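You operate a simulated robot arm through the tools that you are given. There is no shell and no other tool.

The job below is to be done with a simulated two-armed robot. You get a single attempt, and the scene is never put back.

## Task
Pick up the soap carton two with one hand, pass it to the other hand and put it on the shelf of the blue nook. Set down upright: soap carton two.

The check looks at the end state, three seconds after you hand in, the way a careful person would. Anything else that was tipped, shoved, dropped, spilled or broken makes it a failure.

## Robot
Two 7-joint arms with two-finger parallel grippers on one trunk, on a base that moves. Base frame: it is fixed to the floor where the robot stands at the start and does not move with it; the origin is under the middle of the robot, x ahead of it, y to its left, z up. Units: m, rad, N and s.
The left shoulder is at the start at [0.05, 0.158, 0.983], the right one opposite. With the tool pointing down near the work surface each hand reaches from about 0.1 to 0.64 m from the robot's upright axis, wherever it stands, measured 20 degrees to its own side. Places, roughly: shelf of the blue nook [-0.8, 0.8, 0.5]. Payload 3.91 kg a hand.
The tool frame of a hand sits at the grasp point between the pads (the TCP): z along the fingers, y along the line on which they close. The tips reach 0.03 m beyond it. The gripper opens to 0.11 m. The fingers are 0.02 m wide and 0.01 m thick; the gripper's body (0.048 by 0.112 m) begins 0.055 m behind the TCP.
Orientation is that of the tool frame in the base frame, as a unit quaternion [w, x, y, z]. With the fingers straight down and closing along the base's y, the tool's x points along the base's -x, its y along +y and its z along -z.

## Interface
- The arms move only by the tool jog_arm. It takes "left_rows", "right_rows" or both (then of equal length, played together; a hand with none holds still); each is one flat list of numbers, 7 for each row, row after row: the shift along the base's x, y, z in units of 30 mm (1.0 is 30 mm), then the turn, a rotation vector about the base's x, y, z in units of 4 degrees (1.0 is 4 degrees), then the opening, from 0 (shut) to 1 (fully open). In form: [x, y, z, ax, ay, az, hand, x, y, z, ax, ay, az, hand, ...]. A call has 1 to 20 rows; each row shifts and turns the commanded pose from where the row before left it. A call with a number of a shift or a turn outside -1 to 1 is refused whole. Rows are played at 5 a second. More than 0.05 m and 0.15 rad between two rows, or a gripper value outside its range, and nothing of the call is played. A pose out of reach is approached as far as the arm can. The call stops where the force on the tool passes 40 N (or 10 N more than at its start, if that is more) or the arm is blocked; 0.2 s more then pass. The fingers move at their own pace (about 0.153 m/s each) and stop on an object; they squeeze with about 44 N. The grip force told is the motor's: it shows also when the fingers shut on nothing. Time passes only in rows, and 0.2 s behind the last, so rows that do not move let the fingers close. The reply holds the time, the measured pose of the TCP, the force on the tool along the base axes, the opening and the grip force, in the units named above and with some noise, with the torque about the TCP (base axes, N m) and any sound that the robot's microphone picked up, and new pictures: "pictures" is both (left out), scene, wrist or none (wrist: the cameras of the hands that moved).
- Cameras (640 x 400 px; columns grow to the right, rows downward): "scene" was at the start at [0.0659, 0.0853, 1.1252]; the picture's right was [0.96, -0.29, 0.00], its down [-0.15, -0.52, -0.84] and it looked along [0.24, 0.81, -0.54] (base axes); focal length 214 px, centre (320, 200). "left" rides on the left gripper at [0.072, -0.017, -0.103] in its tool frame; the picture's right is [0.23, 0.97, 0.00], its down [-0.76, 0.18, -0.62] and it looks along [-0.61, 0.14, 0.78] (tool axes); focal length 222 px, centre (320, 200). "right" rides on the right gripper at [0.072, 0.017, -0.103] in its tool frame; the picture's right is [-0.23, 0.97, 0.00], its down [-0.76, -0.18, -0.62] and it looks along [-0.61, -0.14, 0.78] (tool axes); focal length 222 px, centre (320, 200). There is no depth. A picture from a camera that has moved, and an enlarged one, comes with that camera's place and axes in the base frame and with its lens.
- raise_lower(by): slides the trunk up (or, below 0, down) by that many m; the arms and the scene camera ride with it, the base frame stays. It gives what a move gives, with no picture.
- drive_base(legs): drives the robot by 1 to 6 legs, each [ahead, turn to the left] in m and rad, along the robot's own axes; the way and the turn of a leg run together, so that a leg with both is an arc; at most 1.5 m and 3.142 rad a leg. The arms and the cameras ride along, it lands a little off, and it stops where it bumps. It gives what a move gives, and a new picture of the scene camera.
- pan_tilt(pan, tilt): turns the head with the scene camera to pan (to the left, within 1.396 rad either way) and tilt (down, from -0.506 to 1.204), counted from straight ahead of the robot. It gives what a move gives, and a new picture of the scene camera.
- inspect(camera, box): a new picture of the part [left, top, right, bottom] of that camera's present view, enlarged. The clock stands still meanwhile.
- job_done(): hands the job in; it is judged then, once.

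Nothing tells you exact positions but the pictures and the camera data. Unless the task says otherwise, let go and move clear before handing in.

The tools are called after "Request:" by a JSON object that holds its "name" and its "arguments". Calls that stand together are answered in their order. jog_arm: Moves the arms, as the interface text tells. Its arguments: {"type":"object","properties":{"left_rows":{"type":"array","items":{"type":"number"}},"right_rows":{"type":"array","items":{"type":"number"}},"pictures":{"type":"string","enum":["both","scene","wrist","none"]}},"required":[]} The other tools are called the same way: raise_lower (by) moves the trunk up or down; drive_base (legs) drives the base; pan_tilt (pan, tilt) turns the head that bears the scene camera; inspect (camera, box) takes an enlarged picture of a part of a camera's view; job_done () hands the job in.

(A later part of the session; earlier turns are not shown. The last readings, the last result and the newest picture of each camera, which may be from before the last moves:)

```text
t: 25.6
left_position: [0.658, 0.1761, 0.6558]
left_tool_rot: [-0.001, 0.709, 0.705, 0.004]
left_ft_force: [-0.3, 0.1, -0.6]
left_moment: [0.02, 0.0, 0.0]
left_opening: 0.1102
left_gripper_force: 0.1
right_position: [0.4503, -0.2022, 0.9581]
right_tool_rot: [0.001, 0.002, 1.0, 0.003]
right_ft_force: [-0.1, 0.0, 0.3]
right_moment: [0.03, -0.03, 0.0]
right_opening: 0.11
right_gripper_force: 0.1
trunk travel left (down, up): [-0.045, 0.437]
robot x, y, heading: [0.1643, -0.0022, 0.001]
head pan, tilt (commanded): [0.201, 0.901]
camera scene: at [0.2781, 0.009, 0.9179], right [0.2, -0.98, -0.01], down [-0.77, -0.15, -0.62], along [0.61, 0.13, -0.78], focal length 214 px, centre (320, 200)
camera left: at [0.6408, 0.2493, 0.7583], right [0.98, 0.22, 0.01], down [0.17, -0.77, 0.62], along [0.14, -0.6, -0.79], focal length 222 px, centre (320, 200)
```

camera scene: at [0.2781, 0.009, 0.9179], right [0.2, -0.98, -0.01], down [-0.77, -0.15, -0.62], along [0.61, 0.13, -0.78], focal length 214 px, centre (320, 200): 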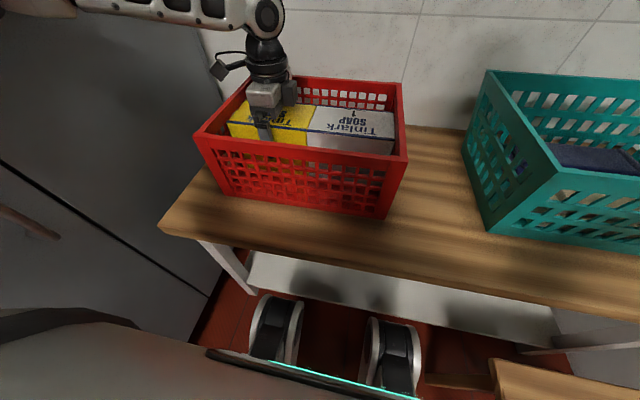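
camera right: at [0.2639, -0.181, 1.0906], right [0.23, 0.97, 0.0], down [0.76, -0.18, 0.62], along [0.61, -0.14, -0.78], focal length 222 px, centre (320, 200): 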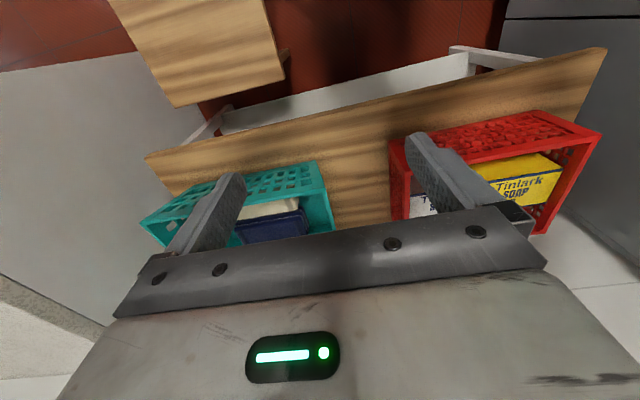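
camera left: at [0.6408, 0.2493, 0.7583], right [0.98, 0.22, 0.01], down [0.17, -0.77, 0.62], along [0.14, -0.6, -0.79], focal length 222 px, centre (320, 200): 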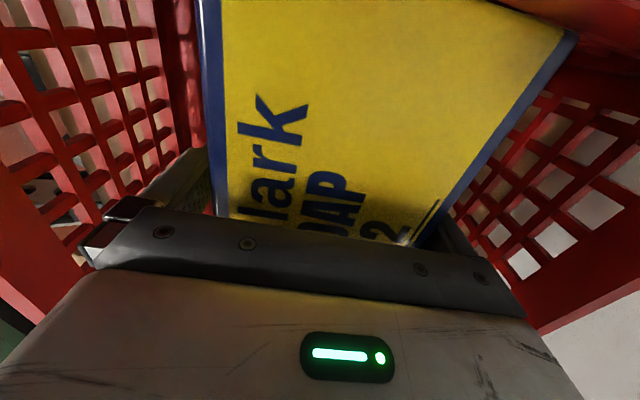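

The whole robot has shifted about 5 mm to the right, which suggests the left elbow is pressing on something. I will look to the left before going further.

Request:
{"name": "pan_tilt", "arguments": {"pan": 0.9, "tilt": 0.3}}

Request:
{"name": "pan_tilt", "arguments": {"pan": 1.3, "tilt": 0.2}}

```text
t: 26.6
left_position: [0.658, 0.1767, 0.6544]
left_tool_rot: [0.0, 0.709, 0.705, 0.004]
left_ft_force: [-0.6, 0.5, 0.5]
left_moment: [0.0, 0.03, 0.01]
left_opening: 0.11
left_gripper_force: 0.1
right_position: [0.4515, -0.2022, 0.9582]
right_tool_rot: [0.001, 0.001, 1.0, 0.004]
right_ft_force: [-0.1, -1.0, 0.0]
right_moment: [-0.02, 0.02, -0.01]
right_opening: 0.1102
right_gripper_force: 0.1
trunk travel left (down, up): [-0.045, 0.437]
robot x, y, heading: [0.1653, -0.0015, -0.0]
head pan, tilt (commanded): [0.901, 0.3]
camera scene: at [0.2623, 0.0673, 0.9704], right [0.78, -0.62, 0.0], down [-0.18, -0.22, -0.96], along [0.6, 0.75, -0.29], focal length 214 px, centre (320, 200)
```

scene: 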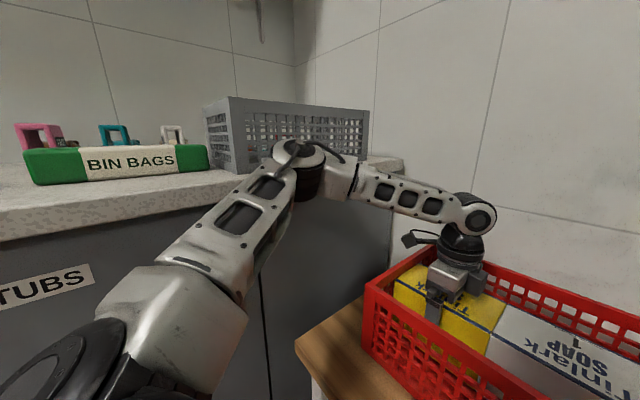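

```text
t: 27.5
left_position: [0.6565, 0.1775, 0.6549]
left_tool_rot: [-0.002, 0.71, 0.704, 0.004]
left_ft_force: [-1.1, 0.5, -1.2]
left_moment: [-0.02, 0.06, 0.0]
left_opening: 0.11
left_gripper_force: 0.1
right_position: [0.4524, -0.2031, 0.9576]
right_tool_rot: [0.001, 0.001, 1.0, 0.003]
right_ft_force: [0.0, 0.0, 0.1]
right_moment: [0.0, 0.01, -0.02]
right_opening: 0.1098
right_gripper_force: 0.0
trunk travel left (down, up): [-0.045, 0.437]
robot x, y, heading: [0.1656, 0.0016, 0.001]
head pan, tilt (commanded): [1.3, 0.201]
camera scene: at [0.2294, 0.0841, 0.9799], right [0.96, -0.27, 0.0], down [-0.05, -0.18, -0.98], along [0.27, 0.94, -0.19], focal length 214 px, centre (320, 200)
```

scene: 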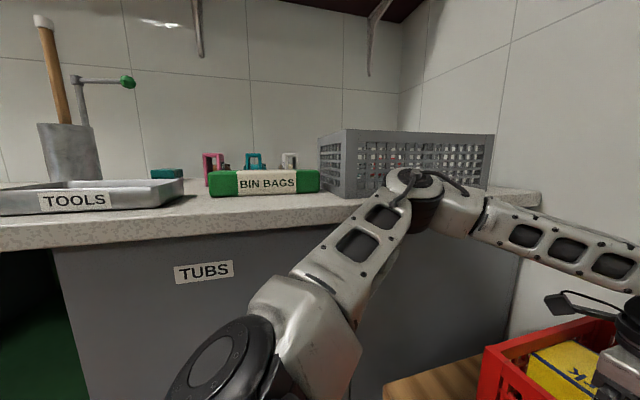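

The left elbow is resting on the counter's front edge near [0.45, 0.36, 0.94] and is clear of the grey basket. The hand itself is correctly placed, so I will close on the carton and then lift with the trunk, which also takes the elbow straight up off the counter.

Request:
{"name": "jog_arm", "arguments": {"left_rows": [0, 0, 0, 0, 0, 0, 0.8, 0, 0, 0, 0, 0, 0, 0.5, 0, 0, 0, 0, 0, 0, 0, 0, 0, 0, 0, 0, 0, 0, 0, 0, 0, 0, 0, 0, 0]}}

```text
t: 28.7
left_position: [0.6576, 0.176, 0.6555]
left_tool_rot: [-0.001, 0.71, 0.704, 0.004]
left_ft_force: [-0.5, -0.1, 0.0]
left_moment: [-0.54, 0.25, 0.37]
left_opening: 0.1001
left_gripper_force: 44.3
right_position: [0.4526, -0.2027, 0.9584]
right_tool_rot: [0.0, 0.002, 1.0, 0.003]
right_ft_force: [-0.5, 0.2, -0.2]
right_moment: [-0.05, -0.02, 0.0]
right_opening: 0.11
right_gripper_force: 0.0
trunk travel left (down, up): [-0.045, 0.437]
robot x, y, heading: [0.1672, 0.0036, -0.005]
head pan, tilt (commanded): [1.3, 0.201]
camera scene: at [0.2296, 0.0841, 0.98], right [0.96, -0.27, 0.0], down [-0.05, -0.18, -0.98], along [0.27, 0.94, -0.19], focal length 214 px, centre (320, 200)
camera left: at [0.6408, 0.2493, 0.7583], right [0.98, 0.22, 0.0], down [0.17, -0.77, 0.62], along [0.14, -0.6, -0.79], focal length 222 px, centre (320, 200)
```

scene: 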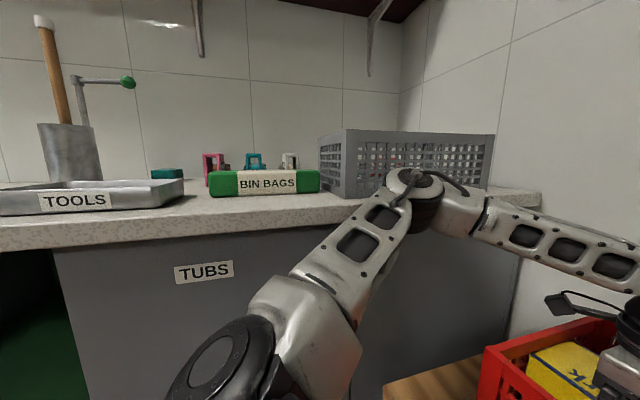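
left: 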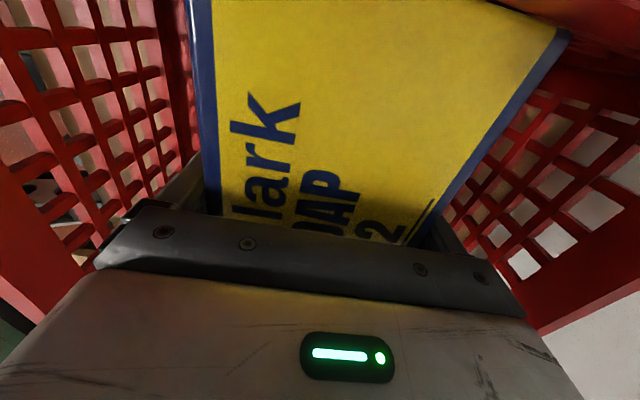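

The grip holds at an opening of 0.100 m with 44 N, so the carton is 0.10 m deep. I will raise the trunk a little first and check that the carton comes with it.

Request:
{"name": "raise_lower", "arguments": {"by": 0.05}}

Request:
{"name": "pan_tilt", "arguments": {"pan": 0.3, "tilt": 0.6}}

```text
t: 29.6
left_position: [0.6592, 0.1817, 0.702]
left_tool_rot: [0.001, 0.708, 0.706, 0.0]
left_ft_force: [-2.0, 3.3, -6.1]
left_moment: [1.42, 0.63, -0.16]
left_opening: 0.0998
left_gripper_force: 43.6
right_position: [0.4537, -0.1982, 1.0083]
right_tool_rot: [0.001, 0.002, 1.0, 0.0]
right_ft_force: [0.8, 1.0, 0.3]
right_moment: [0.0, -0.03, 0.03]
right_opening: 0.1099
right_gripper_force: 0.1
trunk travel left (down, up): [-0.095, 0.387]
robot x, y, heading: [0.1655, 0.0023, -0.001]
head pan, tilt (commanded): [1.3, 0.201]
```

```text
t: 30.9
left_position: [0.6592, 0.1796, 0.7035]
left_tool_rot: [0.002, 0.708, 0.706, 0.0]
left_ft_force: [-1.9, 2.3, -3.5]
left_moment: [0.71, 0.23, 0.1]
left_opening: 0.1
left_gripper_force: 43.9
right_position: [0.452, -0.1968, 1.0092]
right_tool_rot: [0.0, 0.002, 1.0, 0.0]
right_ft_force: [0.1, -0.9, -0.3]
right_moment: [0.0, 0.01, -0.03]
right_opening: 0.11
right_gripper_force: 0.2
trunk travel left (down, up): [-0.095, 0.387]
robot x, y, heading: [0.1662, -0.0044, -0.007]
head pan, tilt (commanded): [0.3, 0.6]
camera scene: at [0.29, 0.0255, 0.9926], right [0.29, -0.96, 0.0], down [-0.54, -0.17, -0.83], along [0.79, 0.24, -0.56], focal length 214 px, centre (320, 200)
```

scene: 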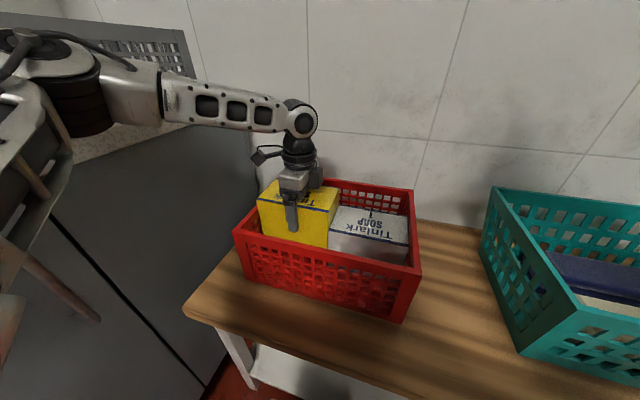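

The carton rose 0.05 m cleanly and the white carton stayed put. There is slight side force of about 3 N, probably the left basket wall, so I will nudge 3 mm to the right and then raise the trunk more.

Request:
{"name": "jog_arm", "arguments": {"left_rows": [0, -0.1, 0, 0, 0, 0, 0, 0, 0, 0, 0, 0, 0, 0], "pictures": "none"}}

Request:
{"name": "raise_lower", "arguments": {"by": 0.06}}

Request:
{"name": "inspect", "arguments": {"camera": "scene", "box": [200, 100, 450, 330]}}

```text
t: 31.5
left_position: [0.6597, 0.1797, 0.7034]
left_tool_rot: [0.001, 0.708, 0.706, 0.0]
left_ft_force: [1.1, 4.2, -5.8]
left_moment: [0.39, -0.04, 0.01]
left_opening: 0.1
left_gripper_force: 43.4
right_position: [0.453, -0.1967, 1.0081]
right_tool_rot: [0.0, 0.002, 1.0, 0.0]
right_ft_force: [-0.2, 0.5, 0.2]
right_moment: [-0.01, -0.04, 0.01]
right_opening: 0.1098
right_gripper_force: 0.2
trunk travel left (down, up): [-0.095, 0.387]
robot x, y, heading: [0.1657, 0.0004, -0.005]
head pan, tilt (commanded): [0.3, 0.6]
```

```text
t: 32.5
left_position: [0.6602, 0.178, 0.7647]
left_tool_rot: [0.003, 0.707, 0.707, 0.001]
left_ft_force: [-1.6, 2.9, -1.8]
left_moment: [0.23, 0.05, 0.21]
left_opening: 0.0997
left_gripper_force: 43.9
right_position: [0.453, -0.1974, 1.0689]
right_tool_rot: [-0.001, 0.003, 1.0, 0.0]
right_ft_force: [-0.9, 0.5, 0.0]
right_moment: [0.0, -0.01, 0.01]
right_opening: 0.1098
right_gripper_force: 0.2
trunk travel left (down, up): [-0.155, 0.327]
robot x, y, heading: [0.1645, -0.0032, -0.006]
head pan, tilt (commanded): [0.3, 0.6]
```

```text
1.74 times, centred on (325, 215) of scene
camera zoom: at [0.29, 0.0255, 1.0527], right [0.29, -0.96, 0.0], down [-0.54, -0.17, -0.82], along [0.79, 0.24, -0.57], focal length 373 px, centre (311, 174)
```

zoom: 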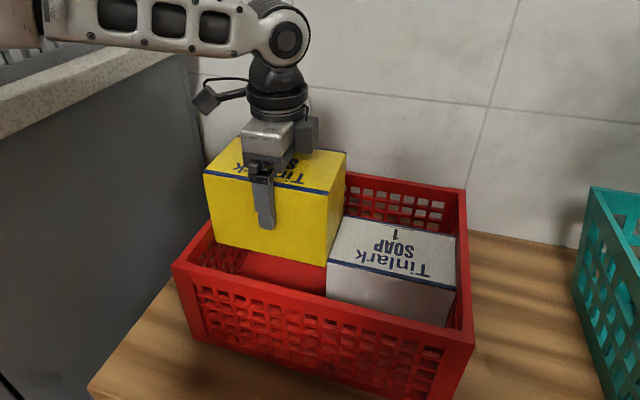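

The carton is now halfway out, with the white carton and basket undisturbed. I will raise the trunk another 0.12 m so its bottom clears the rim.

Request:
{"name": "raise_lower", "arguments": {"by": 0.12}}

Request:
{"name": "pan_tilt", "arguments": {"pan": 0.3, "tilt": 0.7}}

```text
t: 34.0
left_position: [0.6593, 0.1778, 0.8832]
left_tool_rot: [0.002, 0.708, 0.707, 0.0]
left_ft_force: [-0.8, 0.5, -5.3]
left_moment: [-0.04, -0.02, 0.01]
left_opening: 0.0999
left_gripper_force: 44.0
right_position: [0.4527, -0.1969, 1.1883]
right_tool_rot: [0.0, 0.002, 1.0, 0.0]
right_ft_force: [0.8, 0.7, 0.0]
right_moment: [0.01, -0.02, 0.0]
right_opening: 0.1099
right_gripper_force: 0.1
trunk travel left (down, up): [-0.275, 0.207]
robot x, y, heading: [0.1629, -0.0012, -0.0]
head pan, tilt (commanded): [0.3, 0.6]
```

```text
t: 34.7
left_position: [0.6597, 0.1786, 0.8832]
left_tool_rot: [0.001, 0.708, 0.707, 0.001]
left_ft_force: [0.6, -0.7, -4.1]
left_moment: [-0.06, 0.02, 0.02]
left_opening: 0.1
left_gripper_force: 43.7
right_position: [0.4538, -0.1967, 1.1882]
right_tool_rot: [0.0, 0.001, 1.0, 0.001]
right_ft_force: [0.7, 0.3, 0.1]
right_moment: [0.03, -0.03, 0.03]
right_opening: 0.1099
right_gripper_force: 0.1
trunk travel left (down, up): [-0.275, 0.207]
robot x, y, heading: [0.1665, -0.0003, -0.005]
head pan, tilt (commanded): [0.3, 0.7]
camera scene: at [0.287, 0.0245, 1.1639], right [0.29, -0.96, 0.0], down [-0.62, -0.19, -0.76], along [0.73, 0.22, -0.64], focal length 214 px, centre (320, 200)
```

scene: 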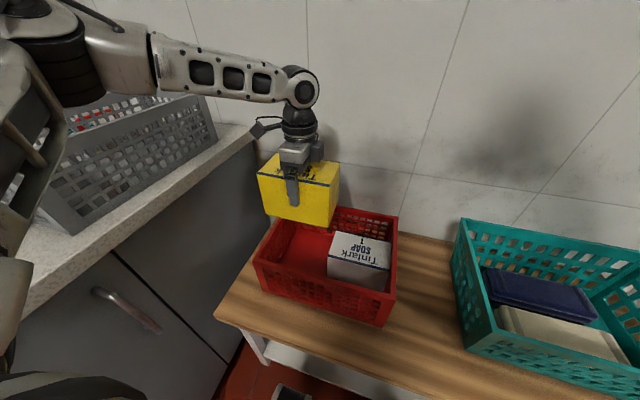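

The carton is free of the basket and weighs about 0.45 kg. I will back straight away from the bench to the start area.

Request:
{"name": "drive_base", "arguments": {"legs": [[-0.17, 0.0]]}}

Request:
{"name": "inspect", "arguments": {"camera": "scene", "box": [160, 80, 480, 380]}}

```text
t: 36.1
left_position: [0.4893, 0.1795, 0.8831]
left_tool_rot: [0.001, 0.708, 0.706, 0.0]
left_ft_force: [-1.3, 1.1, -4.8]
left_moment: [-0.02, 0.04, -0.03]
left_opening: 0.0999
left_gripper_force: 44.0
right_position: [0.2824, -0.1973, 1.1882]
right_tool_rot: [0.001, 0.002, 1.0, -0.001]
right_ft_force: [0.3, -0.5, -0.9]
right_moment: [0.0, 0.04, 0.0]
right_opening: 0.11
right_gripper_force: 0.0
trunk travel left (down, up): [-0.275, 0.207]
robot x, y, heading: [-0.0047, -0.0028, -0.007]
head pan, tilt (commanded): [0.3, 0.7]
camera scene: at [0.1166, 0.025, 1.164], right [0.29, -0.96, 0.0], down [-0.62, -0.19, -0.77], along [0.73, 0.22, -0.64], focal length 214 px, centre (320, 200)
```

scene: 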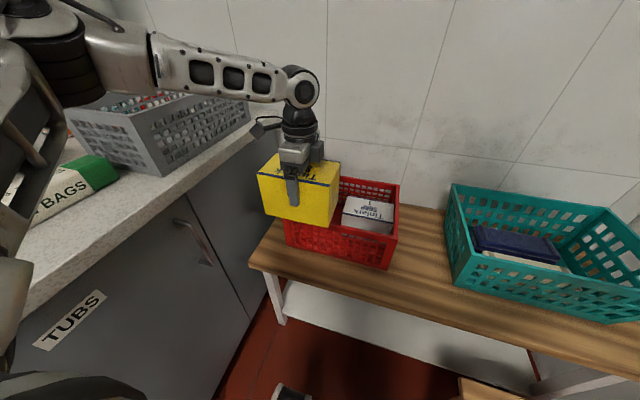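

```text
1.33 times, centred on (320, 230) of scene
camera zoom: at [0.1166, 0.025, 1.164], right [0.29, -0.96, 0.0], down [-0.62, -0.19, -0.77], along [0.73, 0.22, -0.64], focal length 286 px, centre (320, 160)
```

zoom: 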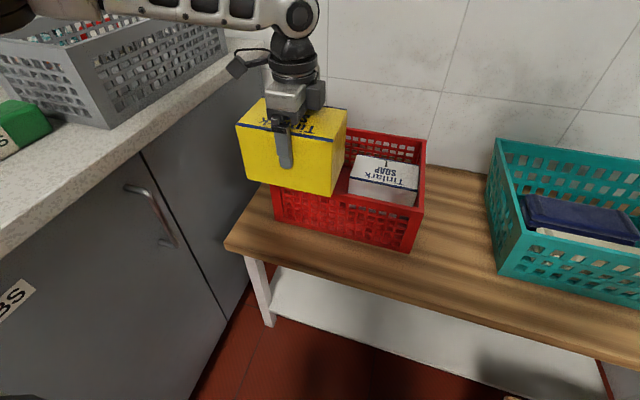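

The robot is back near the origin with the carton held clear. Before turning I need to know the floor behind, because the stool's near corner is only about 0.29 m from the base centre, so I will look to both sides.

Request:
{"name": "pan_tilt", "arguments": {"pan": -1.39, "tilt": 0.6}}

Request:
{"name": "pan_tilt", "arguments": {"pan": 1.39, "tilt": 0.7}}

```text
t: 37.9
left_position: [0.4901, 0.1791, 0.8832]
left_tool_rot: [0.001, 0.708, 0.706, 0.0]
left_ft_force: [0.1, -0.4, -4.4]
left_moment: [-0.02, 0.0, -0.01]
left_opening: 0.0997
left_gripper_force: 43.6
right_position: [0.2826, -0.1964, 1.188]
right_tool_rot: [0.0, 0.001, 1.0, -0.001]
right_ft_force: [0.8, 0.3, 0.3]
right_moment: [-0.01, -0.01, -0.03]
right_opening: 0.1099
right_gripper_force: 0.0
trunk travel left (down, up): [-0.275, 0.207]
robot x, y, heading: [-0.0057, -0.0033, -0.005]
head pan, tilt (commanded): [-1.389, 0.6]
camera scene: at [0.0516, -0.0869, 1.1726], right [-0.98, -0.18, 0.0], down [-0.1, 0.56, -0.83], along [0.15, -0.81, -0.56], focal length 214 px, centre (320, 200)
```

scene: 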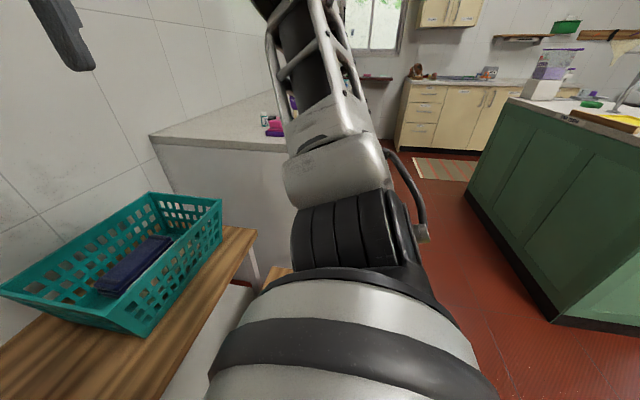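

```text
t: 40.3
left_position: [0.4893, 0.1787, 0.8842]
left_tool_rot: [0.001, 0.708, 0.706, 0.0]
left_ft_force: [-0.2, -0.2, -4.4]
left_moment: [-0.03, 0.01, -0.01]
left_opening: 0.0998
left_gripper_force: 43.8
right_position: [0.2831, -0.1973, 1.1878]
right_tool_rot: [-0.001, 0.001, 1.0, 0.0]
right_ft_force: [-1.2, -0.3, -0.6]
right_moment: [0.01, -0.01, -0.04]
right_opening: 0.11
right_gripper_force: 0.1
trunk travel left (down, up): [-0.275, 0.207]
robot x, y, heading: [-0.0061, -0.0025, -0.006]
head pan, tilt (commanded): [1.389, 0.7]
camera scene: at [0.0514, 0.0836, 1.1639], right [0.98, -0.18, 0.0], down [-0.12, -0.63, -0.76], along [0.14, 0.75, -0.64], focal length 214 px, centre (320, 200)
```

scene: 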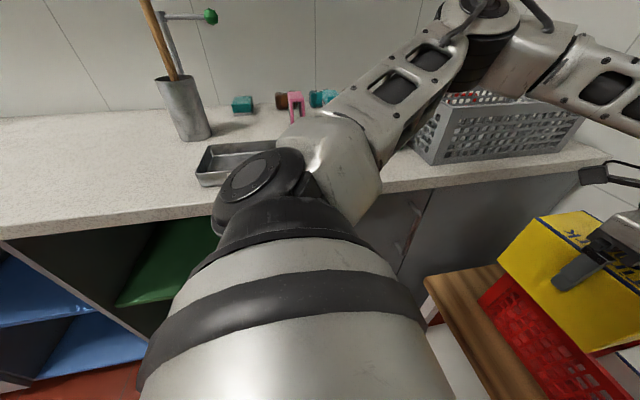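

The nook is a blue compartment under the counter at the far left, with a shelf at mid height, and the aisle between counter and island is about 1.3 m wide. I will draw the carton in and up over counter height before driving back.

Request:
{"name": "jog_arm", "arguments": {"left_rows": [-0.7, -0.25, 0.7, 0, 0, 0, 0, -0.7, -0.25, 0.7, 0, 0, 0, 0, -0.7, -0.25, 0.7, 0, 0, 0, 0, -0.7, -0.25, 0.7, 0, 0, 0, 0, -0.7, -0.25, 0.7, 0, 0, 0, 0, -0.7, -0.25, 0.7, 0, 0, 0, 0, -0.7, -0.25, 0.7, 0, 0, 0, 0, 0, 0, 0, 0, 0, 0, 0]}}

```text
t: 42.1
left_position: [0.3422, 0.1265, 1.0318]
left_tool_rot: [0.001, 0.708, 0.707, 0.0]
left_ft_force: [0.1, 0.5, -4.0]
left_moment: [-0.01, 0.02, 0.02]
left_opening: 0.1
left_gripper_force: 44.1
right_position: [0.2832, -0.1981, 1.1882]
right_tool_rot: [-0.001, 0.002, 1.0, 0.0]
right_ft_force: [0.5, -0.3, 0.2]
right_moment: [-0.02, 0.02, 0.03]
right_opening: 0.11
right_gripper_force: 0.1
trunk travel left (down, up): [-0.275, 0.207]
robot x, y, heading: [-0.0053, 0.0009, 0.0]
head pan, tilt (commanded): [1.389, 0.7]
camera scene: at [0.0513, 0.0836, 1.1639], right [0.98, -0.18, 0.0], down [-0.12, -0.63, -0.76], along [0.14, 0.75, -0.64], focal length 214 px, centre (320, 200)
camera left: at [0.3247, 0.2, 1.1346], right [0.97, 0.23, 0.0], down [0.18, -0.76, 0.62], along [0.14, -0.61, -0.78], focal length 222 px, centre (320, 200)
```

scene: 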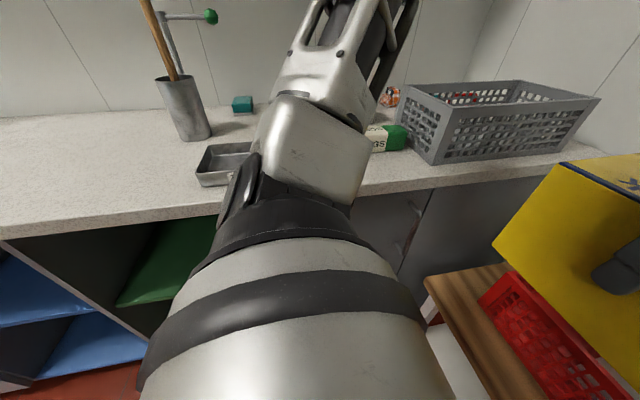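
left: 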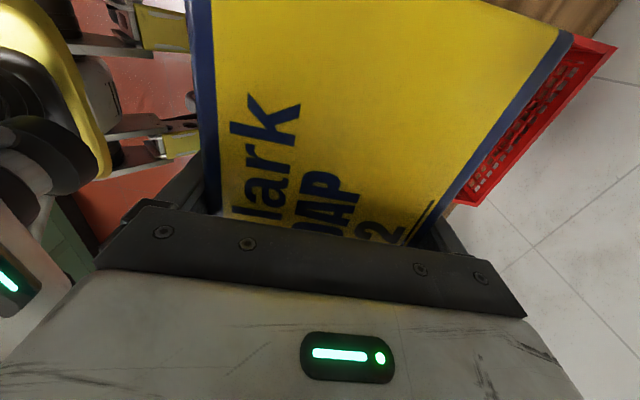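

The carton is drawn in at z 1.03, above counter height, and the left elbow at y about 0.5 is clear of the tools on the counter. I will drive back 0.35 m and look again.

Request:
{"name": "drive_base", "arguments": {"legs": [[-0.35, 0.0]]}}

Request:
{"name": "pan_tilt", "arguments": {"pan": 1.39, "tilt": 0.5}}

Request:
{"name": "pan_tilt", "arguments": {"pan": -1.39, "tilt": 0.8}}

```text
t: 44.4
left_position: [-0.005, 0.1284, 1.0316]
left_tool_rot: [0.001, 0.709, 0.706, 0.0]
left_ft_force: [0.2, 0.7, -4.8]
left_moment: [-0.04, -0.03, 0.0]
left_opening: 0.0997
left_gripper_force: 43.6
right_position: [-0.0654, -0.1958, 1.1879]
right_tool_rot: [0.001, 0.001, 1.0, 0.001]
right_ft_force: [0.2, -0.5, 0.6]
right_moment: [-0.02, -0.01, 0.02]
right_opening: 0.1097
right_gripper_force: 0.1
trunk travel left (down, up): [-0.275, 0.207]
robot x, y, heading: [-0.352, 0.0029, 0.002]
head pan, tilt (commanded): [1.389, 0.7]
camera scene: at [-0.2964, 0.0847, 1.1639], right [0.98, -0.18, 0.0], down [-0.12, -0.63, -0.76], along [0.14, 0.75, -0.64], focal length 214 px, centre (320, 200)
```

scene: 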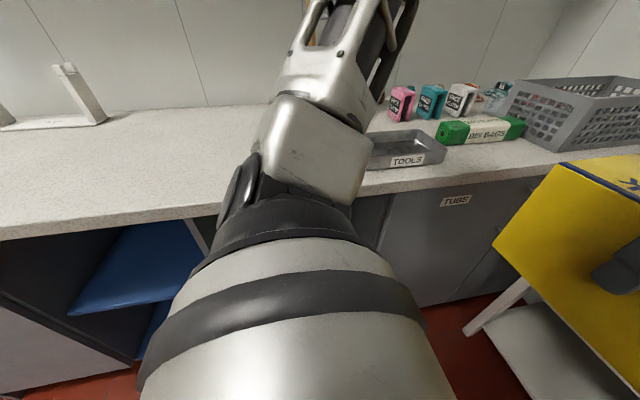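

```text
t: 45.1
left_position: [-0.0036, 0.1281, 1.031]
left_tool_rot: [0.002, 0.708, 0.706, 0.0]
left_ft_force: [0.8, -1.0, -4.8]
left_moment: [-0.01, 0.02, -0.01]
left_opening: 0.1
left_gripper_force: 44.4
right_position: [-0.0638, -0.1963, 1.1882]
right_tool_rot: [0.001, 0.002, 1.0, 0.0]
right_ft_force: [0.0, 0.0, -0.6]
right_moment: [0.0, 0.01, 0.0]
right_opening: 0.1098
right_gripper_force: 0.0
trunk travel left (down, up): [-0.275, 0.207]
robot x, y, heading: [-0.3526, 0.0006, -0.005]
head pan, tilt (commanded): [1.389, 0.499]
camera scene: at [-0.2949, 0.0906, 1.1816], right [0.98, -0.18, 0.0], down [-0.09, -0.47, -0.88], along [0.16, 0.86, -0.48], focal length 214 px, centre (320, 200)
```

scene: 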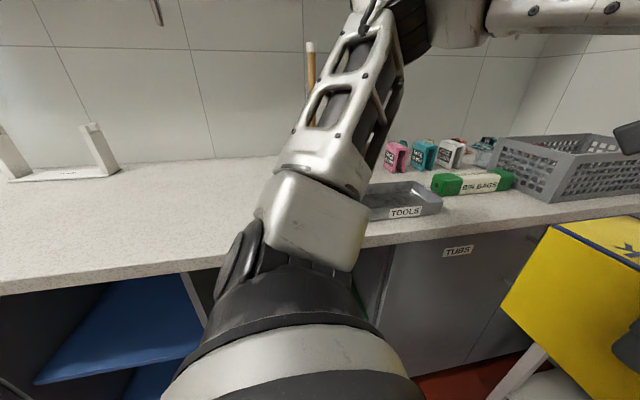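

```text
t: 47.6
left_position: [-0.0042, 0.1273, 1.031]
left_tool_rot: [0.002, 0.708, 0.706, 0.0]
left_ft_force: [-1.1, 0.0, -4.7]
left_moment: [-0.04, 0.0, 0.04]
left_opening: 0.0999
left_gripper_force: 44.1
right_position: [-0.0633, -0.1967, 1.1875]
right_tool_rot: [0.0, 0.001, 1.0, -0.001]
right_ft_force: [-0.9, -0.1, -0.2]
right_moment: [-0.03, -0.02, -0.02]
right_opening: 0.1099
right_gripper_force: 0.0
trunk travel left (down, up): [-0.275, 0.207]
robot x, y, heading: [-0.3524, 0.0027, -0.006]
head pan, tilt (commanded): [-1.389, 0.799]
camera scene: at [-0.2975, -0.0782, 1.1557], right [-0.98, -0.18, 0.0], down [-0.13, 0.71, -0.7], along [0.12, -0.69, -0.72], focal length 214 px, centre (320, 200)
```

scene: 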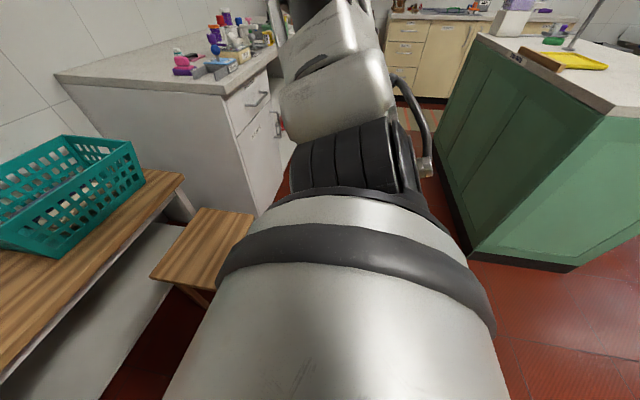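

The aisle looks clear so far, but the area directly behind is still unseen. The stool is now 0.5 m away, so I will raise the trunk a little for clearance over the counter and turn left 0.8 rad to look.

Request:
{"name": "raise_lower", "arguments": {"by": 0.1}}

Request:
{"name": "drive_base", "arguments": {"legs": [[0.0, 0.8]]}}

Request:
{"name": "pan_tilt", "arguments": {"pan": 1.39, "tilt": 0.6}}

Request:
{"name": "pan_tilt", "arguments": {"pan": 0.6, "tilt": 0.6}}

```text
t: 48.9
left_position: [-0.0052, 0.1285, 1.1314]
left_tool_rot: [0.002, 0.708, 0.707, 0.0]
left_ft_force: [1.4, -0.2, -5.3]
left_moment: [-0.04, -0.01, -0.01]
left_opening: 0.0999
left_gripper_force: 43.7
right_position: [-0.0647, -0.1969, 1.289]
right_tool_rot: [-0.001, 0.002, 1.0, 0.0]
right_ft_force: [-0.7, 0.7, 0.2]
right_moment: [-0.01, 0.01, -0.01]
right_opening: 0.11
right_gripper_force: 0.0
trunk travel left (down, up): [-0.375, 0.107]
robot x, y, heading: [-0.3505, 0.0056, 0.002]
head pan, tilt (commanded): [-1.389, 0.799]
```

```text
t: 51.4
left_position: [-0.2097, 0.3421, 1.131]
left_tool_rot: [0.001, 0.367, 0.93, 0.0]
left_ft_force: [-0.2, -0.4, -5.4]
left_moment: [-0.02, -0.03, 0.01]
left_opening: 0.0997
left_gripper_force: 44.0
right_position: [-0.0118, 0.0777, 1.2894]
right_tool_rot: [0.0, -0.398, 0.918, 0.0]
right_ft_force: [0.4, -1.1, -0.6]
right_moment: [0.01, 0.0, -0.02]
right_opening: 0.11
right_gripper_force: 0.0
trunk travel left (down, up): [-0.375, 0.107]
robot x, y, heading: [-0.3509, 0.0003, 0.82]
head pan, tilt (commanded): [-1.389, 0.799]
camera scene: at [-0.2568, -0.0127, 1.2557], right [-0.54, -0.84, 0.0], down [-0.6, 0.39, -0.7], along [0.59, -0.38, -0.72], focal length 214 px, centre (320, 200)
```

scene: 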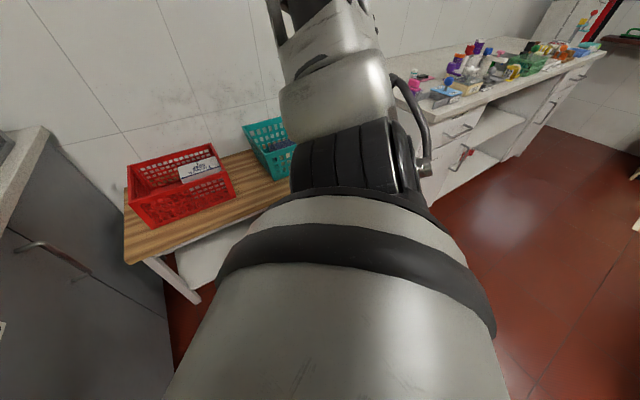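

```text
t: 53.9
left_position: [-0.2076, 0.3425, 1.1308]
left_tool_rot: [0.001, 0.366, 0.93, 0.0]
left_ft_force: [-0.4, 0.3, -5.3]
left_moment: [-0.03, -0.02, 0.0]
left_opening: 0.0999
left_gripper_force: 43.9
right_position: [-0.0109, 0.0789, 1.2882]
right_tool_rot: [0.0, -0.398, 0.918, 0.0]
right_ft_force: [-0.3, 0.8, 0.7]
right_moment: [0.0, 0.01, 0.01]
right_opening: 0.11
right_gripper_force: 0.0
trunk travel left (down, up): [-0.375, 0.107]
robot x, y, heading: [-0.3515, 0.0009, 0.82]
head pan, tilt (commanded): [1.389, 0.6]
camera scene: at [-0.3771, 0.1018, 1.2725], right [0.8, 0.59, 0.0], down [0.34, -0.45, -0.82], along [-0.49, 0.66, -0.57], focal length 214 px, centre (320, 200)
```

scene: 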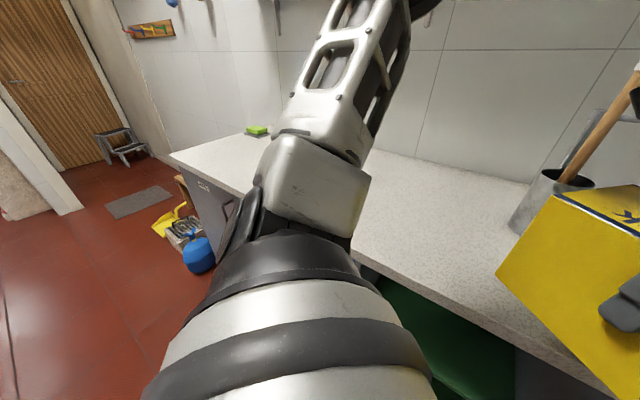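

```text
t: 55.0
left_position: [-0.2091, 0.3429, 1.1314]
left_tool_rot: [0.0, 0.367, 0.93, 0.0]
left_ft_force: [-0.1, 0.0, -4.4]
left_moment: [-0.06, -0.01, 0.01]
left_opening: 0.0998
left_gripper_force: 43.6
right_position: [-0.0116, 0.0782, 1.2892]
right_tool_rot: [0.0, -0.398, 0.917, 0.0]
right_ft_force: [0.0, -0.7, -0.1]
right_moment: [-0.01, -0.01, 0.05]
right_opening: 0.1101
right_gripper_force: 0.0
trunk travel left (down, up): [-0.375, 0.107]
robot x, y, heading: [-0.3508, 0.0036, 0.821]
head pan, tilt (commanded): [0.6, 0.6]
camera scene: at [-0.3113, 0.1181, 1.2725], right [0.99, -0.15, 0.0], down [-0.08, -0.56, -0.82], along [0.12, 0.82, -0.57], focal length 214 px, centre (320, 200)
```

scene: 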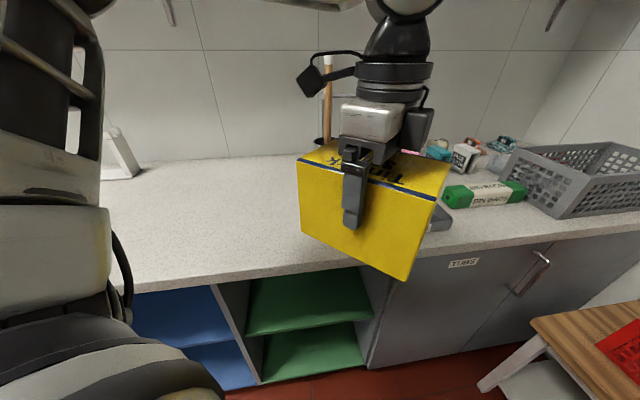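

Behind me the floor is clear back to the island, with a blue bucket far off near [−1.7, 0.4]. The blue nook spans roughly x −0.975 to −0.50 with its shelf front edge near y 0.49, so I will back to about [−0.85, −0.34] and then turn to face it.

Request:
{"name": "drive_base", "arguments": {"legs": [[0.0, -0.22], [-0.6, 0.0]]}}

Request:
{"name": "drive_base", "arguments": {"legs": [[0.0, 0.97]]}}

Request:
{"name": "pan_tilt", "arguments": {"pan": 0.0, "tilt": 0.6}}

```text
t: 59.2
left_position: [-0.6368, -0.0375, 1.1314]
left_tool_rot: [0.002, 0.463, 0.886, 0.0]
left_ft_force: [0.6, 0.3, -4.3]
left_moment: [-0.02, 0.01, 0.04]
left_opening: 0.1001
left_gripper_force: 43.9
right_position: [-0.5017, -0.3378, 1.2877]
right_tool_rot: [0.0, -0.297, 0.955, 0.0]
right_ft_force: [0.1, -0.5, -0.4]
right_moment: [0.0, 0.03, -0.03]
right_opening: 0.11
right_gripper_force: 0.0
trunk travel left (down, up): [-0.375, 0.107]
robot x, y, heading: [-0.8514, -0.3379, 0.606]
head pan, tilt (commanded): [0.6, 0.6]
camera scene: at [-0.7851, -0.2346, 1.2726], right [0.93, -0.36, 0.0], down [-0.2, -0.53, -0.83], along [0.3, 0.77, -0.56], focal length 214 px, centre (320, 200)
```

scene: 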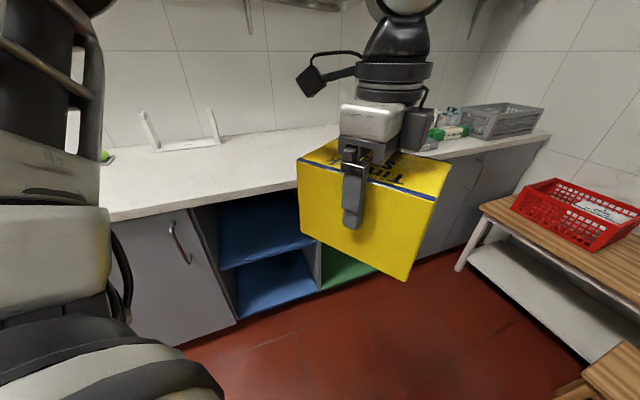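

```text
t: 62.1
left_position: [-0.9784, 0.0072, 1.1322]
left_tool_rot: [0.0, 0.0, 1.0, 0.0]
left_ft_force: [-0.3, -0.5, -5.1]
left_moment: [0.03, -0.04, 0.02]
left_opening: 0.0999
left_gripper_force: 43.9
right_position: [-0.6533, -0.0499, 1.2882]
right_tool_rot: [0.0, 0.708, -0.707, 0.0]
right_ft_force: [-1.4, 0.5, -0.1]
right_moment: [-0.01, -0.02, -0.02]
right_opening: 0.1101
right_gripper_force: 0.1
trunk travel left (down, up): [-0.375, 0.107]
robot x, y, heading: [-0.8516, -0.3396, 1.568]
head pan, tilt (commanded): [0.6, 0.6]
camera scene: at [-0.8998, -0.2267, 1.2725], right [0.82, 0.57, 0.0], down [0.32, -0.47, -0.82], along [-0.47, 0.68, -0.57], focal length 214 px, centre (320, 200)
```

scene: 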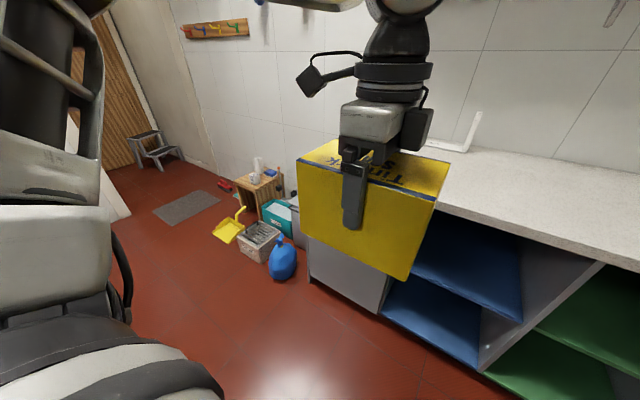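

```text
t: 63.1
left_position: [-0.9785, 0.0069, 1.1308]
left_tool_rot: [0.002, 0.0, 1.0, 0.0]
left_ft_force: [-0.2, 0.3, -5.3]
left_moment: [0.0, -0.03, -0.01]
left_opening: 0.0996
left_gripper_force: 44.5
right_position: [-0.6533, -0.0516, 1.2891]
right_tool_rot: [0.001, -0.706, 0.708, 0.0]
right_ft_force: [-0.4, 0.6, 0.7]
right_moment: [-0.01, 0.01, 0.02]
right_opening: 0.1099
right_gripper_force: 0.1
trunk travel left (down, up): [-0.375, 0.107]
robot x, y, heading: [-0.8483, -0.3421, 1.575]
head pan, tilt (commanded): [0.0, 0.6]
camera scene: at [-0.8498, -0.2112, 1.2725], right [1.0, 0.0, 0.0], down [0.0, -0.57, -0.82], along [0.0, 0.82, -0.57], focal length 214 px, centre (320, 200)
```

scene: 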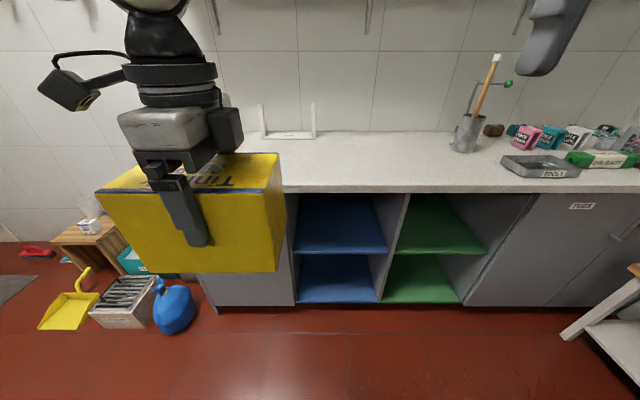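

I am facing the nook squarely from [−0.85, −0.34]; its shelf spans x −0.96 to −0.53 with the front edge at y 0.484. For the handover the right hand will come in horizontally from the right, camera up, so I will reorient it in free space first.

Request:
{"name": "jog_arm", "arguments": {"right_rows": [0.135, 0.13, -0.348, -1, 1, -1, 1, 0.135, 0.13, -0.348, -1, 1, -1, 1, 0.135, 0.13, -0.348, -1, 1, -1, 1, 0.135, 0.13, -0.348, -1, 1, -1, 1, 0.135, 0.13, -0.348, -1, 1, -1, 1, 0.135, 0.13, -0.348, -1, 1, -1, 1, 0.135, 0.13, -0.348, -1, 1, -1, 1, 0.135, 0.13, -0.348, -1, 1, -1, 1, 0.135, 0.13, -0.348, -1, 1, -1, 1, 0.135, 0.13, -0.348, -1, 1, -1, 1, 0.135, 0.13, -0.348, -1, 1, -1, 1, 0.135, 0.13, -0.348, -1, 1, -1, 1, 0.135, 0.13, -0.348, -1, 1, -1, 1, 0.135, 0.13, -0.348, -1, 1, -1, 1, 0.135, 0.13, -0.348, -1, 1, -1, 1, 0.135, 0.13, -0.348, -1, 1, -1, 1, 0.135, 0.13, -0.348, -1, 1, -1, 1, 0.135, 0.13, -0.348, -0.32, 0.32, -0.32, 1]}}

```text
t: 66.9
left_position: [-0.9774, 0.0083, 1.1313]
left_tool_rot: [0.001, -0.001, 1.0, 0.0]
left_ft_force: [-1.2, -0.4, -4.5]
left_moment: [-0.04, -0.05, -0.05]
left_opening: 0.0999
left_gripper_force: 43.7
right_position: [-0.5788, 0.02, 1.1006]
right_tool_rot: [0.707, -0.001, -0.707, -0.001]
right_ft_force: [0.3, 0.0, -0.5]
right_moment: [-0.04, -0.01, 0.0]
right_opening: 0.1103
right_gripper_force: 0.1
trunk travel left (down, up): [-0.375, 0.107]
robot x, y, heading: [-0.8512, -0.3398, 1.566]
head pan, tilt (commanded): [0.0, 0.6]
camera scene: at [-0.8497, -0.2111, 1.2725], right [1.0, 0.0, 0.0], down [0.0, -0.57, -0.82], along [0.0, 0.82, -0.57], focal length 214 px, centre (320, 200)
camera right: at [-0.4773, 0.0357, 1.1724], right [0.0, 0.97, -0.23], down [0.62, -0.18, -0.76], along [-0.78, -0.14, -0.61], focal length 222 px, centre (320, 200)
```

scene: 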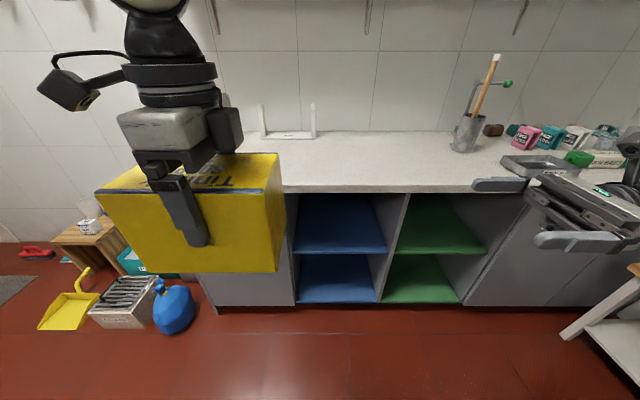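
right: 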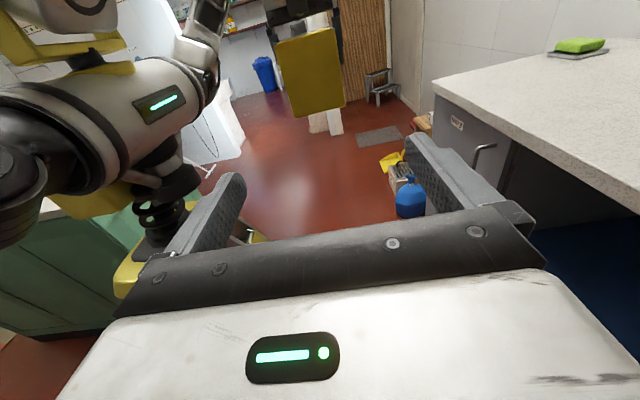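

The right hand is now horizontal, pointing toward the carton with its camera up. Before handing over, I will dry-run the placing pose in free space by turning the right hand to point toward the nook, to be sure it is reachable.

Request:
{"name": "jog_arm", "arguments": {"right_rows": [-0.2, 0.3, -0.25, 0, 0, -1, 1, -0.2, 0.3, -0.25, 0, 0, -1, 1, -0.2, 0.3, -0.25, 0, 0, -1, 1, -0.2, 0.3, -0.25, 0, 0, -1, 1, -0.2, 0.3, -0.25, 0, 0, -1, 1, -0.2, 0.3, -0.25, 0, 0, -1, 1, -0.2, 0.3, -0.25, 0, 0, -1, 1, -0.2, 0.3, -0.25, 0, 0, -1, 1, -0.2, 0.3, -0.25, 0, 0, -1, 1, -0.2, 0.3, -0.25, 0, 0, -1, 1, -0.2, 0.3, -0.25, 0, 0, -1, 1, -0.2, 0.3, -0.25, 0, 0, -1, 1, -0.2, 0.3, -0.25, 0, 0, -1, 1, -0.2, 0.3, -0.25, 0, 0, -1, 1, -0.2, 0.3, -0.25, 0, 0, -1, 1, -0.2, 0.3, -0.25, 0, 0, -1, 1, -0.2, 0.3, -0.25, 0, 0, -1, 1, -0.2, 0.3, -0.25, 0, 0, -1, 1, -0.2, 0.3, -0.25, 0, 0, -1, 1, -0.2, 0.3, -0.25, 0, 0, -1, 1]}}

```text
t: 71.1
left_position: [-0.9775, 0.0062, 1.131]
left_tool_rot: [0.002, -0.001, 1.0, 0.0]
left_ft_force: [0.0, -0.4, -4.6]
left_moment: [0.02, -0.01, 0.01]
left_opening: 0.1
left_gripper_force: 43.9
right_position: [-0.6997, 0.2011, 0.9503]
right_tool_rot: [-0.54, 0.454, 0.543, 0.455]
right_ft_force: [-0.2, -0.4, 0.7]
right_moment: [0.01, 0.0, -0.01]
right_opening: 0.1099
right_gripper_force: 0.1
trunk travel left (down, up): [-0.375, 0.107]
robot x, y, heading: [-0.8502, -0.3364, 1.568]
head pan, tilt (commanded): [0.0, 0.6]
camera scene: at [-0.8499, -0.2111, 1.2725], right [1.0, 0.0, 0.0], down [0.0, -0.57, -0.82], along [0.0, 0.82, -0.57], focal length 214 px, centre (320, 200)
camera right: at [-0.666, 0.1002, 1.023], right [0.96, 0.17, -0.23], down [-0.07, -0.64, -0.76], along [-0.27, 0.75, -0.61], focal length 222 px, centre (320, 200)
```

scene: 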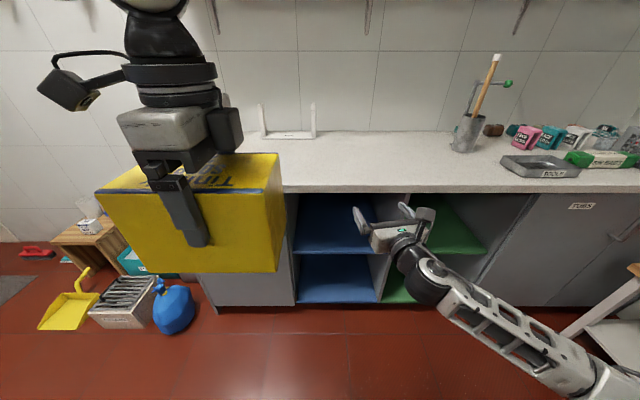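
right: 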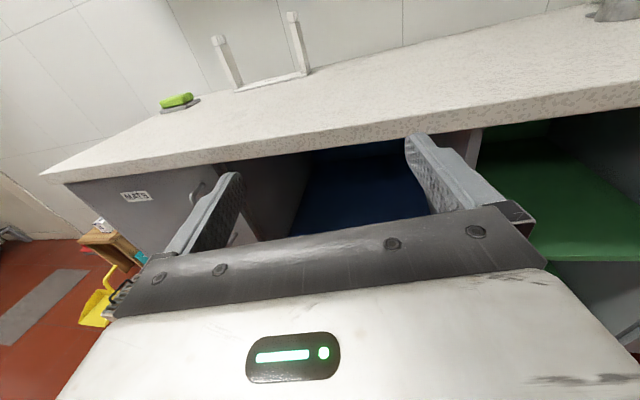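

The forward-pointing pose is reachable so far. I will finish the turn and extend to the depth and height the placement will need, still in free space.

Request:
{"name": "jog_arm", "arguments": {"right_rows": [-0.5, 0.8, -0.3, 0, 0, -1, 1, -0.5, 0.8, -0.4, 0, 0, -1, 1, -0.5, 0.7, -0.3, 0, 0, -0.5, 1, 0, 0, 0, 0, 0, 0, 1]}}

```text
t: 72.1
left_position: [-0.9781, 0.007, 1.1304]
left_tool_rot: [0.001, -0.001, 1.0, 0.001]
left_ft_force: [0.2, -0.3, -5.0]
left_moment: [0.0, -0.06, -0.02]
left_opening: 0.1
left_gripper_force: 43.6
right_position: [-0.7468, 0.269, 0.9207]
right_tool_rot: [-0.5, 0.5, 0.5, 0.5]
right_ft_force: [-0.2, 0.6, -0.7]
right_moment: [-0.01, -0.01, 0.01]
right_opening: 0.1099
right_gripper_force: 0.1
trunk travel left (down, up): [-0.375, 0.107]
robot x, y, heading: [-0.8487, -0.3366, 1.568]
head pan, tilt (commanded): [0.0, 0.6]
camera scene: at [-0.8497, -0.2112, 1.2726], right [1.0, 0.0, 0.0], down [0.0, -0.57, -0.82], along [0.0, 0.82, -0.57], focal length 214 px, centre (320, 200)
camera right: at [-0.7306, 0.1637, 0.9928], right [0.97, 0.0, -0.23], down [-0.18, -0.62, -0.76], along [-0.14, 0.78, -0.61], focal length 222 px, centre (320, 200)
```

scene: 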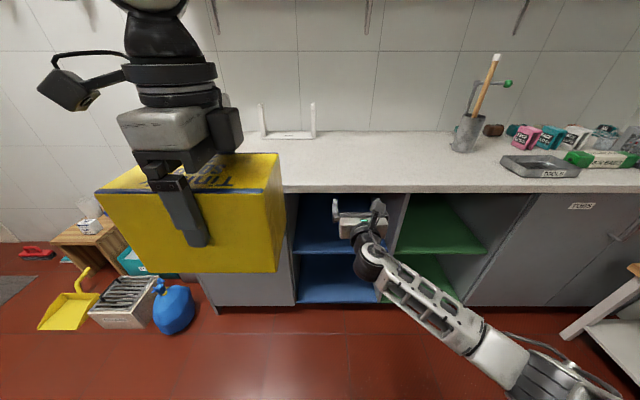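
right: 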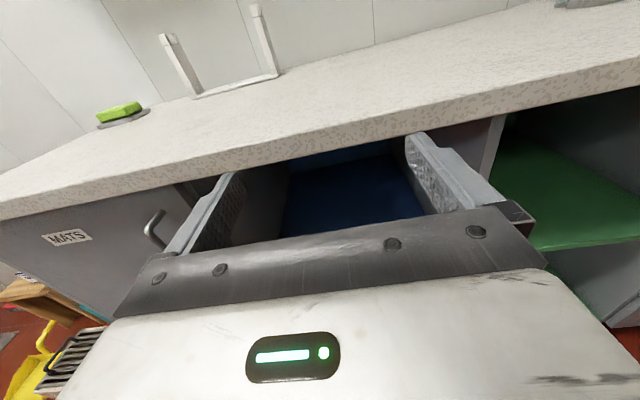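

The placing pose is fully reachable. I will now bring the right hand back around to face the carton's right end for the handover.

Request:
{"name": "jog_arm", "arguments": {"right_rows": [0.16, -0.365, 0.23, 0, 0, 1, 1, 0.16, -0.365, 0.23, 0, 0, 1, 1, 0.16, -0.365, 0.23, 0, 0, 1, 1, 0.16, -0.365, 0.23, 0, 0, 1, 1, 0.16, -0.365, 0.23, 0, 0, 1, 1, 0.16, -0.365, 0.23, 0, 0, 1, 1, 0.16, -0.365, 0.23, 0, 0, 1, 1, 0.16, -0.365, 0.23, 0, 0, 1, 1, 0.16, -0.365, 0.23, 0, 0, 1, 1, 0.16, -0.365, 0.23, 0, 0, 1, 1, 0.16, -0.365, 0.23, 0, 0, 1, 1, 0.16, -0.365, 0.23, 0, 0, 1, 1, 0.16, -0.365, 0.23, 0, 0, 1, 1, 0.16, -0.365, 0.23, 0, 0, 1, 1, 0.16, -0.365, 0.23, 0, 0, 1, 1, 0.16, -0.365, 0.23, 0, 0, 1, 1, 0.16, -0.365, 0.23, 0, 0, 1, 1, 0.16, -0.365, 0.23, 0, 0, 1, 1, 0.16, -0.365, 0.23, 0, 0, 1, 1, 0.16, -0.365, 0.23, 0, 0, 1, 1], "pictures": "none"}}

Request:
{"name": "jog_arm", "arguments": {"right_rows": [-0.6, -0.5, 0.3, 0, 0, 1, 1, -0.6, -0.5, 0.3, 0, 0, 1, 1, -0.6, -0.45, 0.3, 0, 0, 0.5, 1, 0, 0, 0, 0, 0, 0, 1]}}

```text
t: 76.3
left_position: [-0.9784, 0.0067, 1.1317]
left_tool_rot: [0.0, -0.001, 1.0, -0.001]
left_ft_force: [1.2, 0.2, -5.1]
left_moment: [-0.01, -0.06, 0.01]
left_opening: 0.1
left_gripper_force: 43.9
right_position: [-0.6487, 0.0495, 1.0586]
right_tool_rot: [-0.704, 0.061, 0.705, 0.061]
right_ft_force: [-0.3, -0.1, 0.2]
right_moment: [0.01, 0.04, -0.01]
right_opening: 0.1098
right_gripper_force: 0.0
trunk travel left (down, up): [-0.375, 0.107]
robot x, y, heading: [-0.8478, -0.3423, 1.571]
head pan, tilt (commanded): [0.0, 0.6]
```

```text
t: 77.3
left_position: [-0.9777, 0.0072, 1.131]
left_tool_rot: [0.0, -0.001, 1.0, 0.0]
left_ft_force: [0.3, 0.1, -4.4]
left_moment: [-0.01, 0.01, -0.02]
left_opening: 0.0999
left_gripper_force: 43.8
right_position: [-0.7038, 0.006, 1.0862]
right_tool_rot: [-0.707, 0.0, 0.708, 0.0]
right_ft_force: [0.1, 0.9, -0.1]
right_moment: [-0.02, -0.01, 0.01]
right_opening: 0.1101
right_gripper_force: 0.1
trunk travel left (down, up): [-0.375, 0.107]
robot x, y, heading: [-0.8491, -0.3386, 1.566]
head pan, tilt (commanded): [0.0, 0.6]
camera scene: at [-0.8497, -0.2112, 1.2725], right [1.0, 0.0, 0.0], down [0.0, -0.57, -0.82], along [0.0, 0.82, -0.57], focal length 214 px, centre (320, 200)
camera right: at [-0.6012, 0.0224, 1.1584], right [0.0, 0.97, -0.23], down [0.62, -0.18, -0.76], along [-0.78, -0.14, -0.61], focal length 222 px, centre (320, 200)
```

scene: 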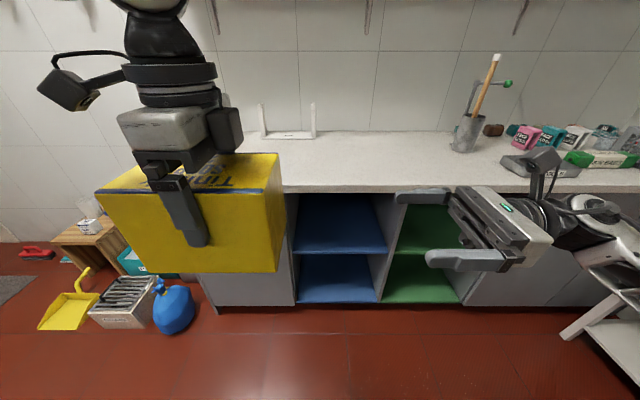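
right: 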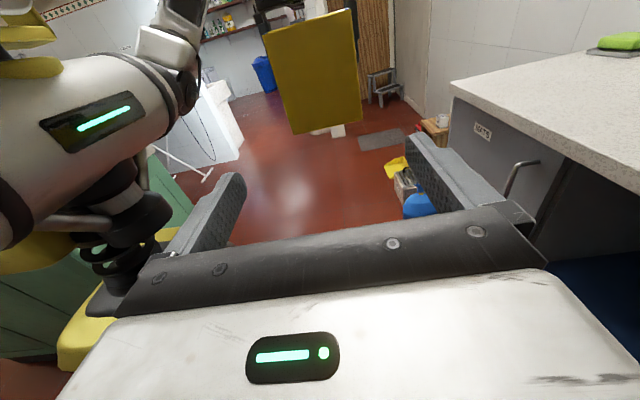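

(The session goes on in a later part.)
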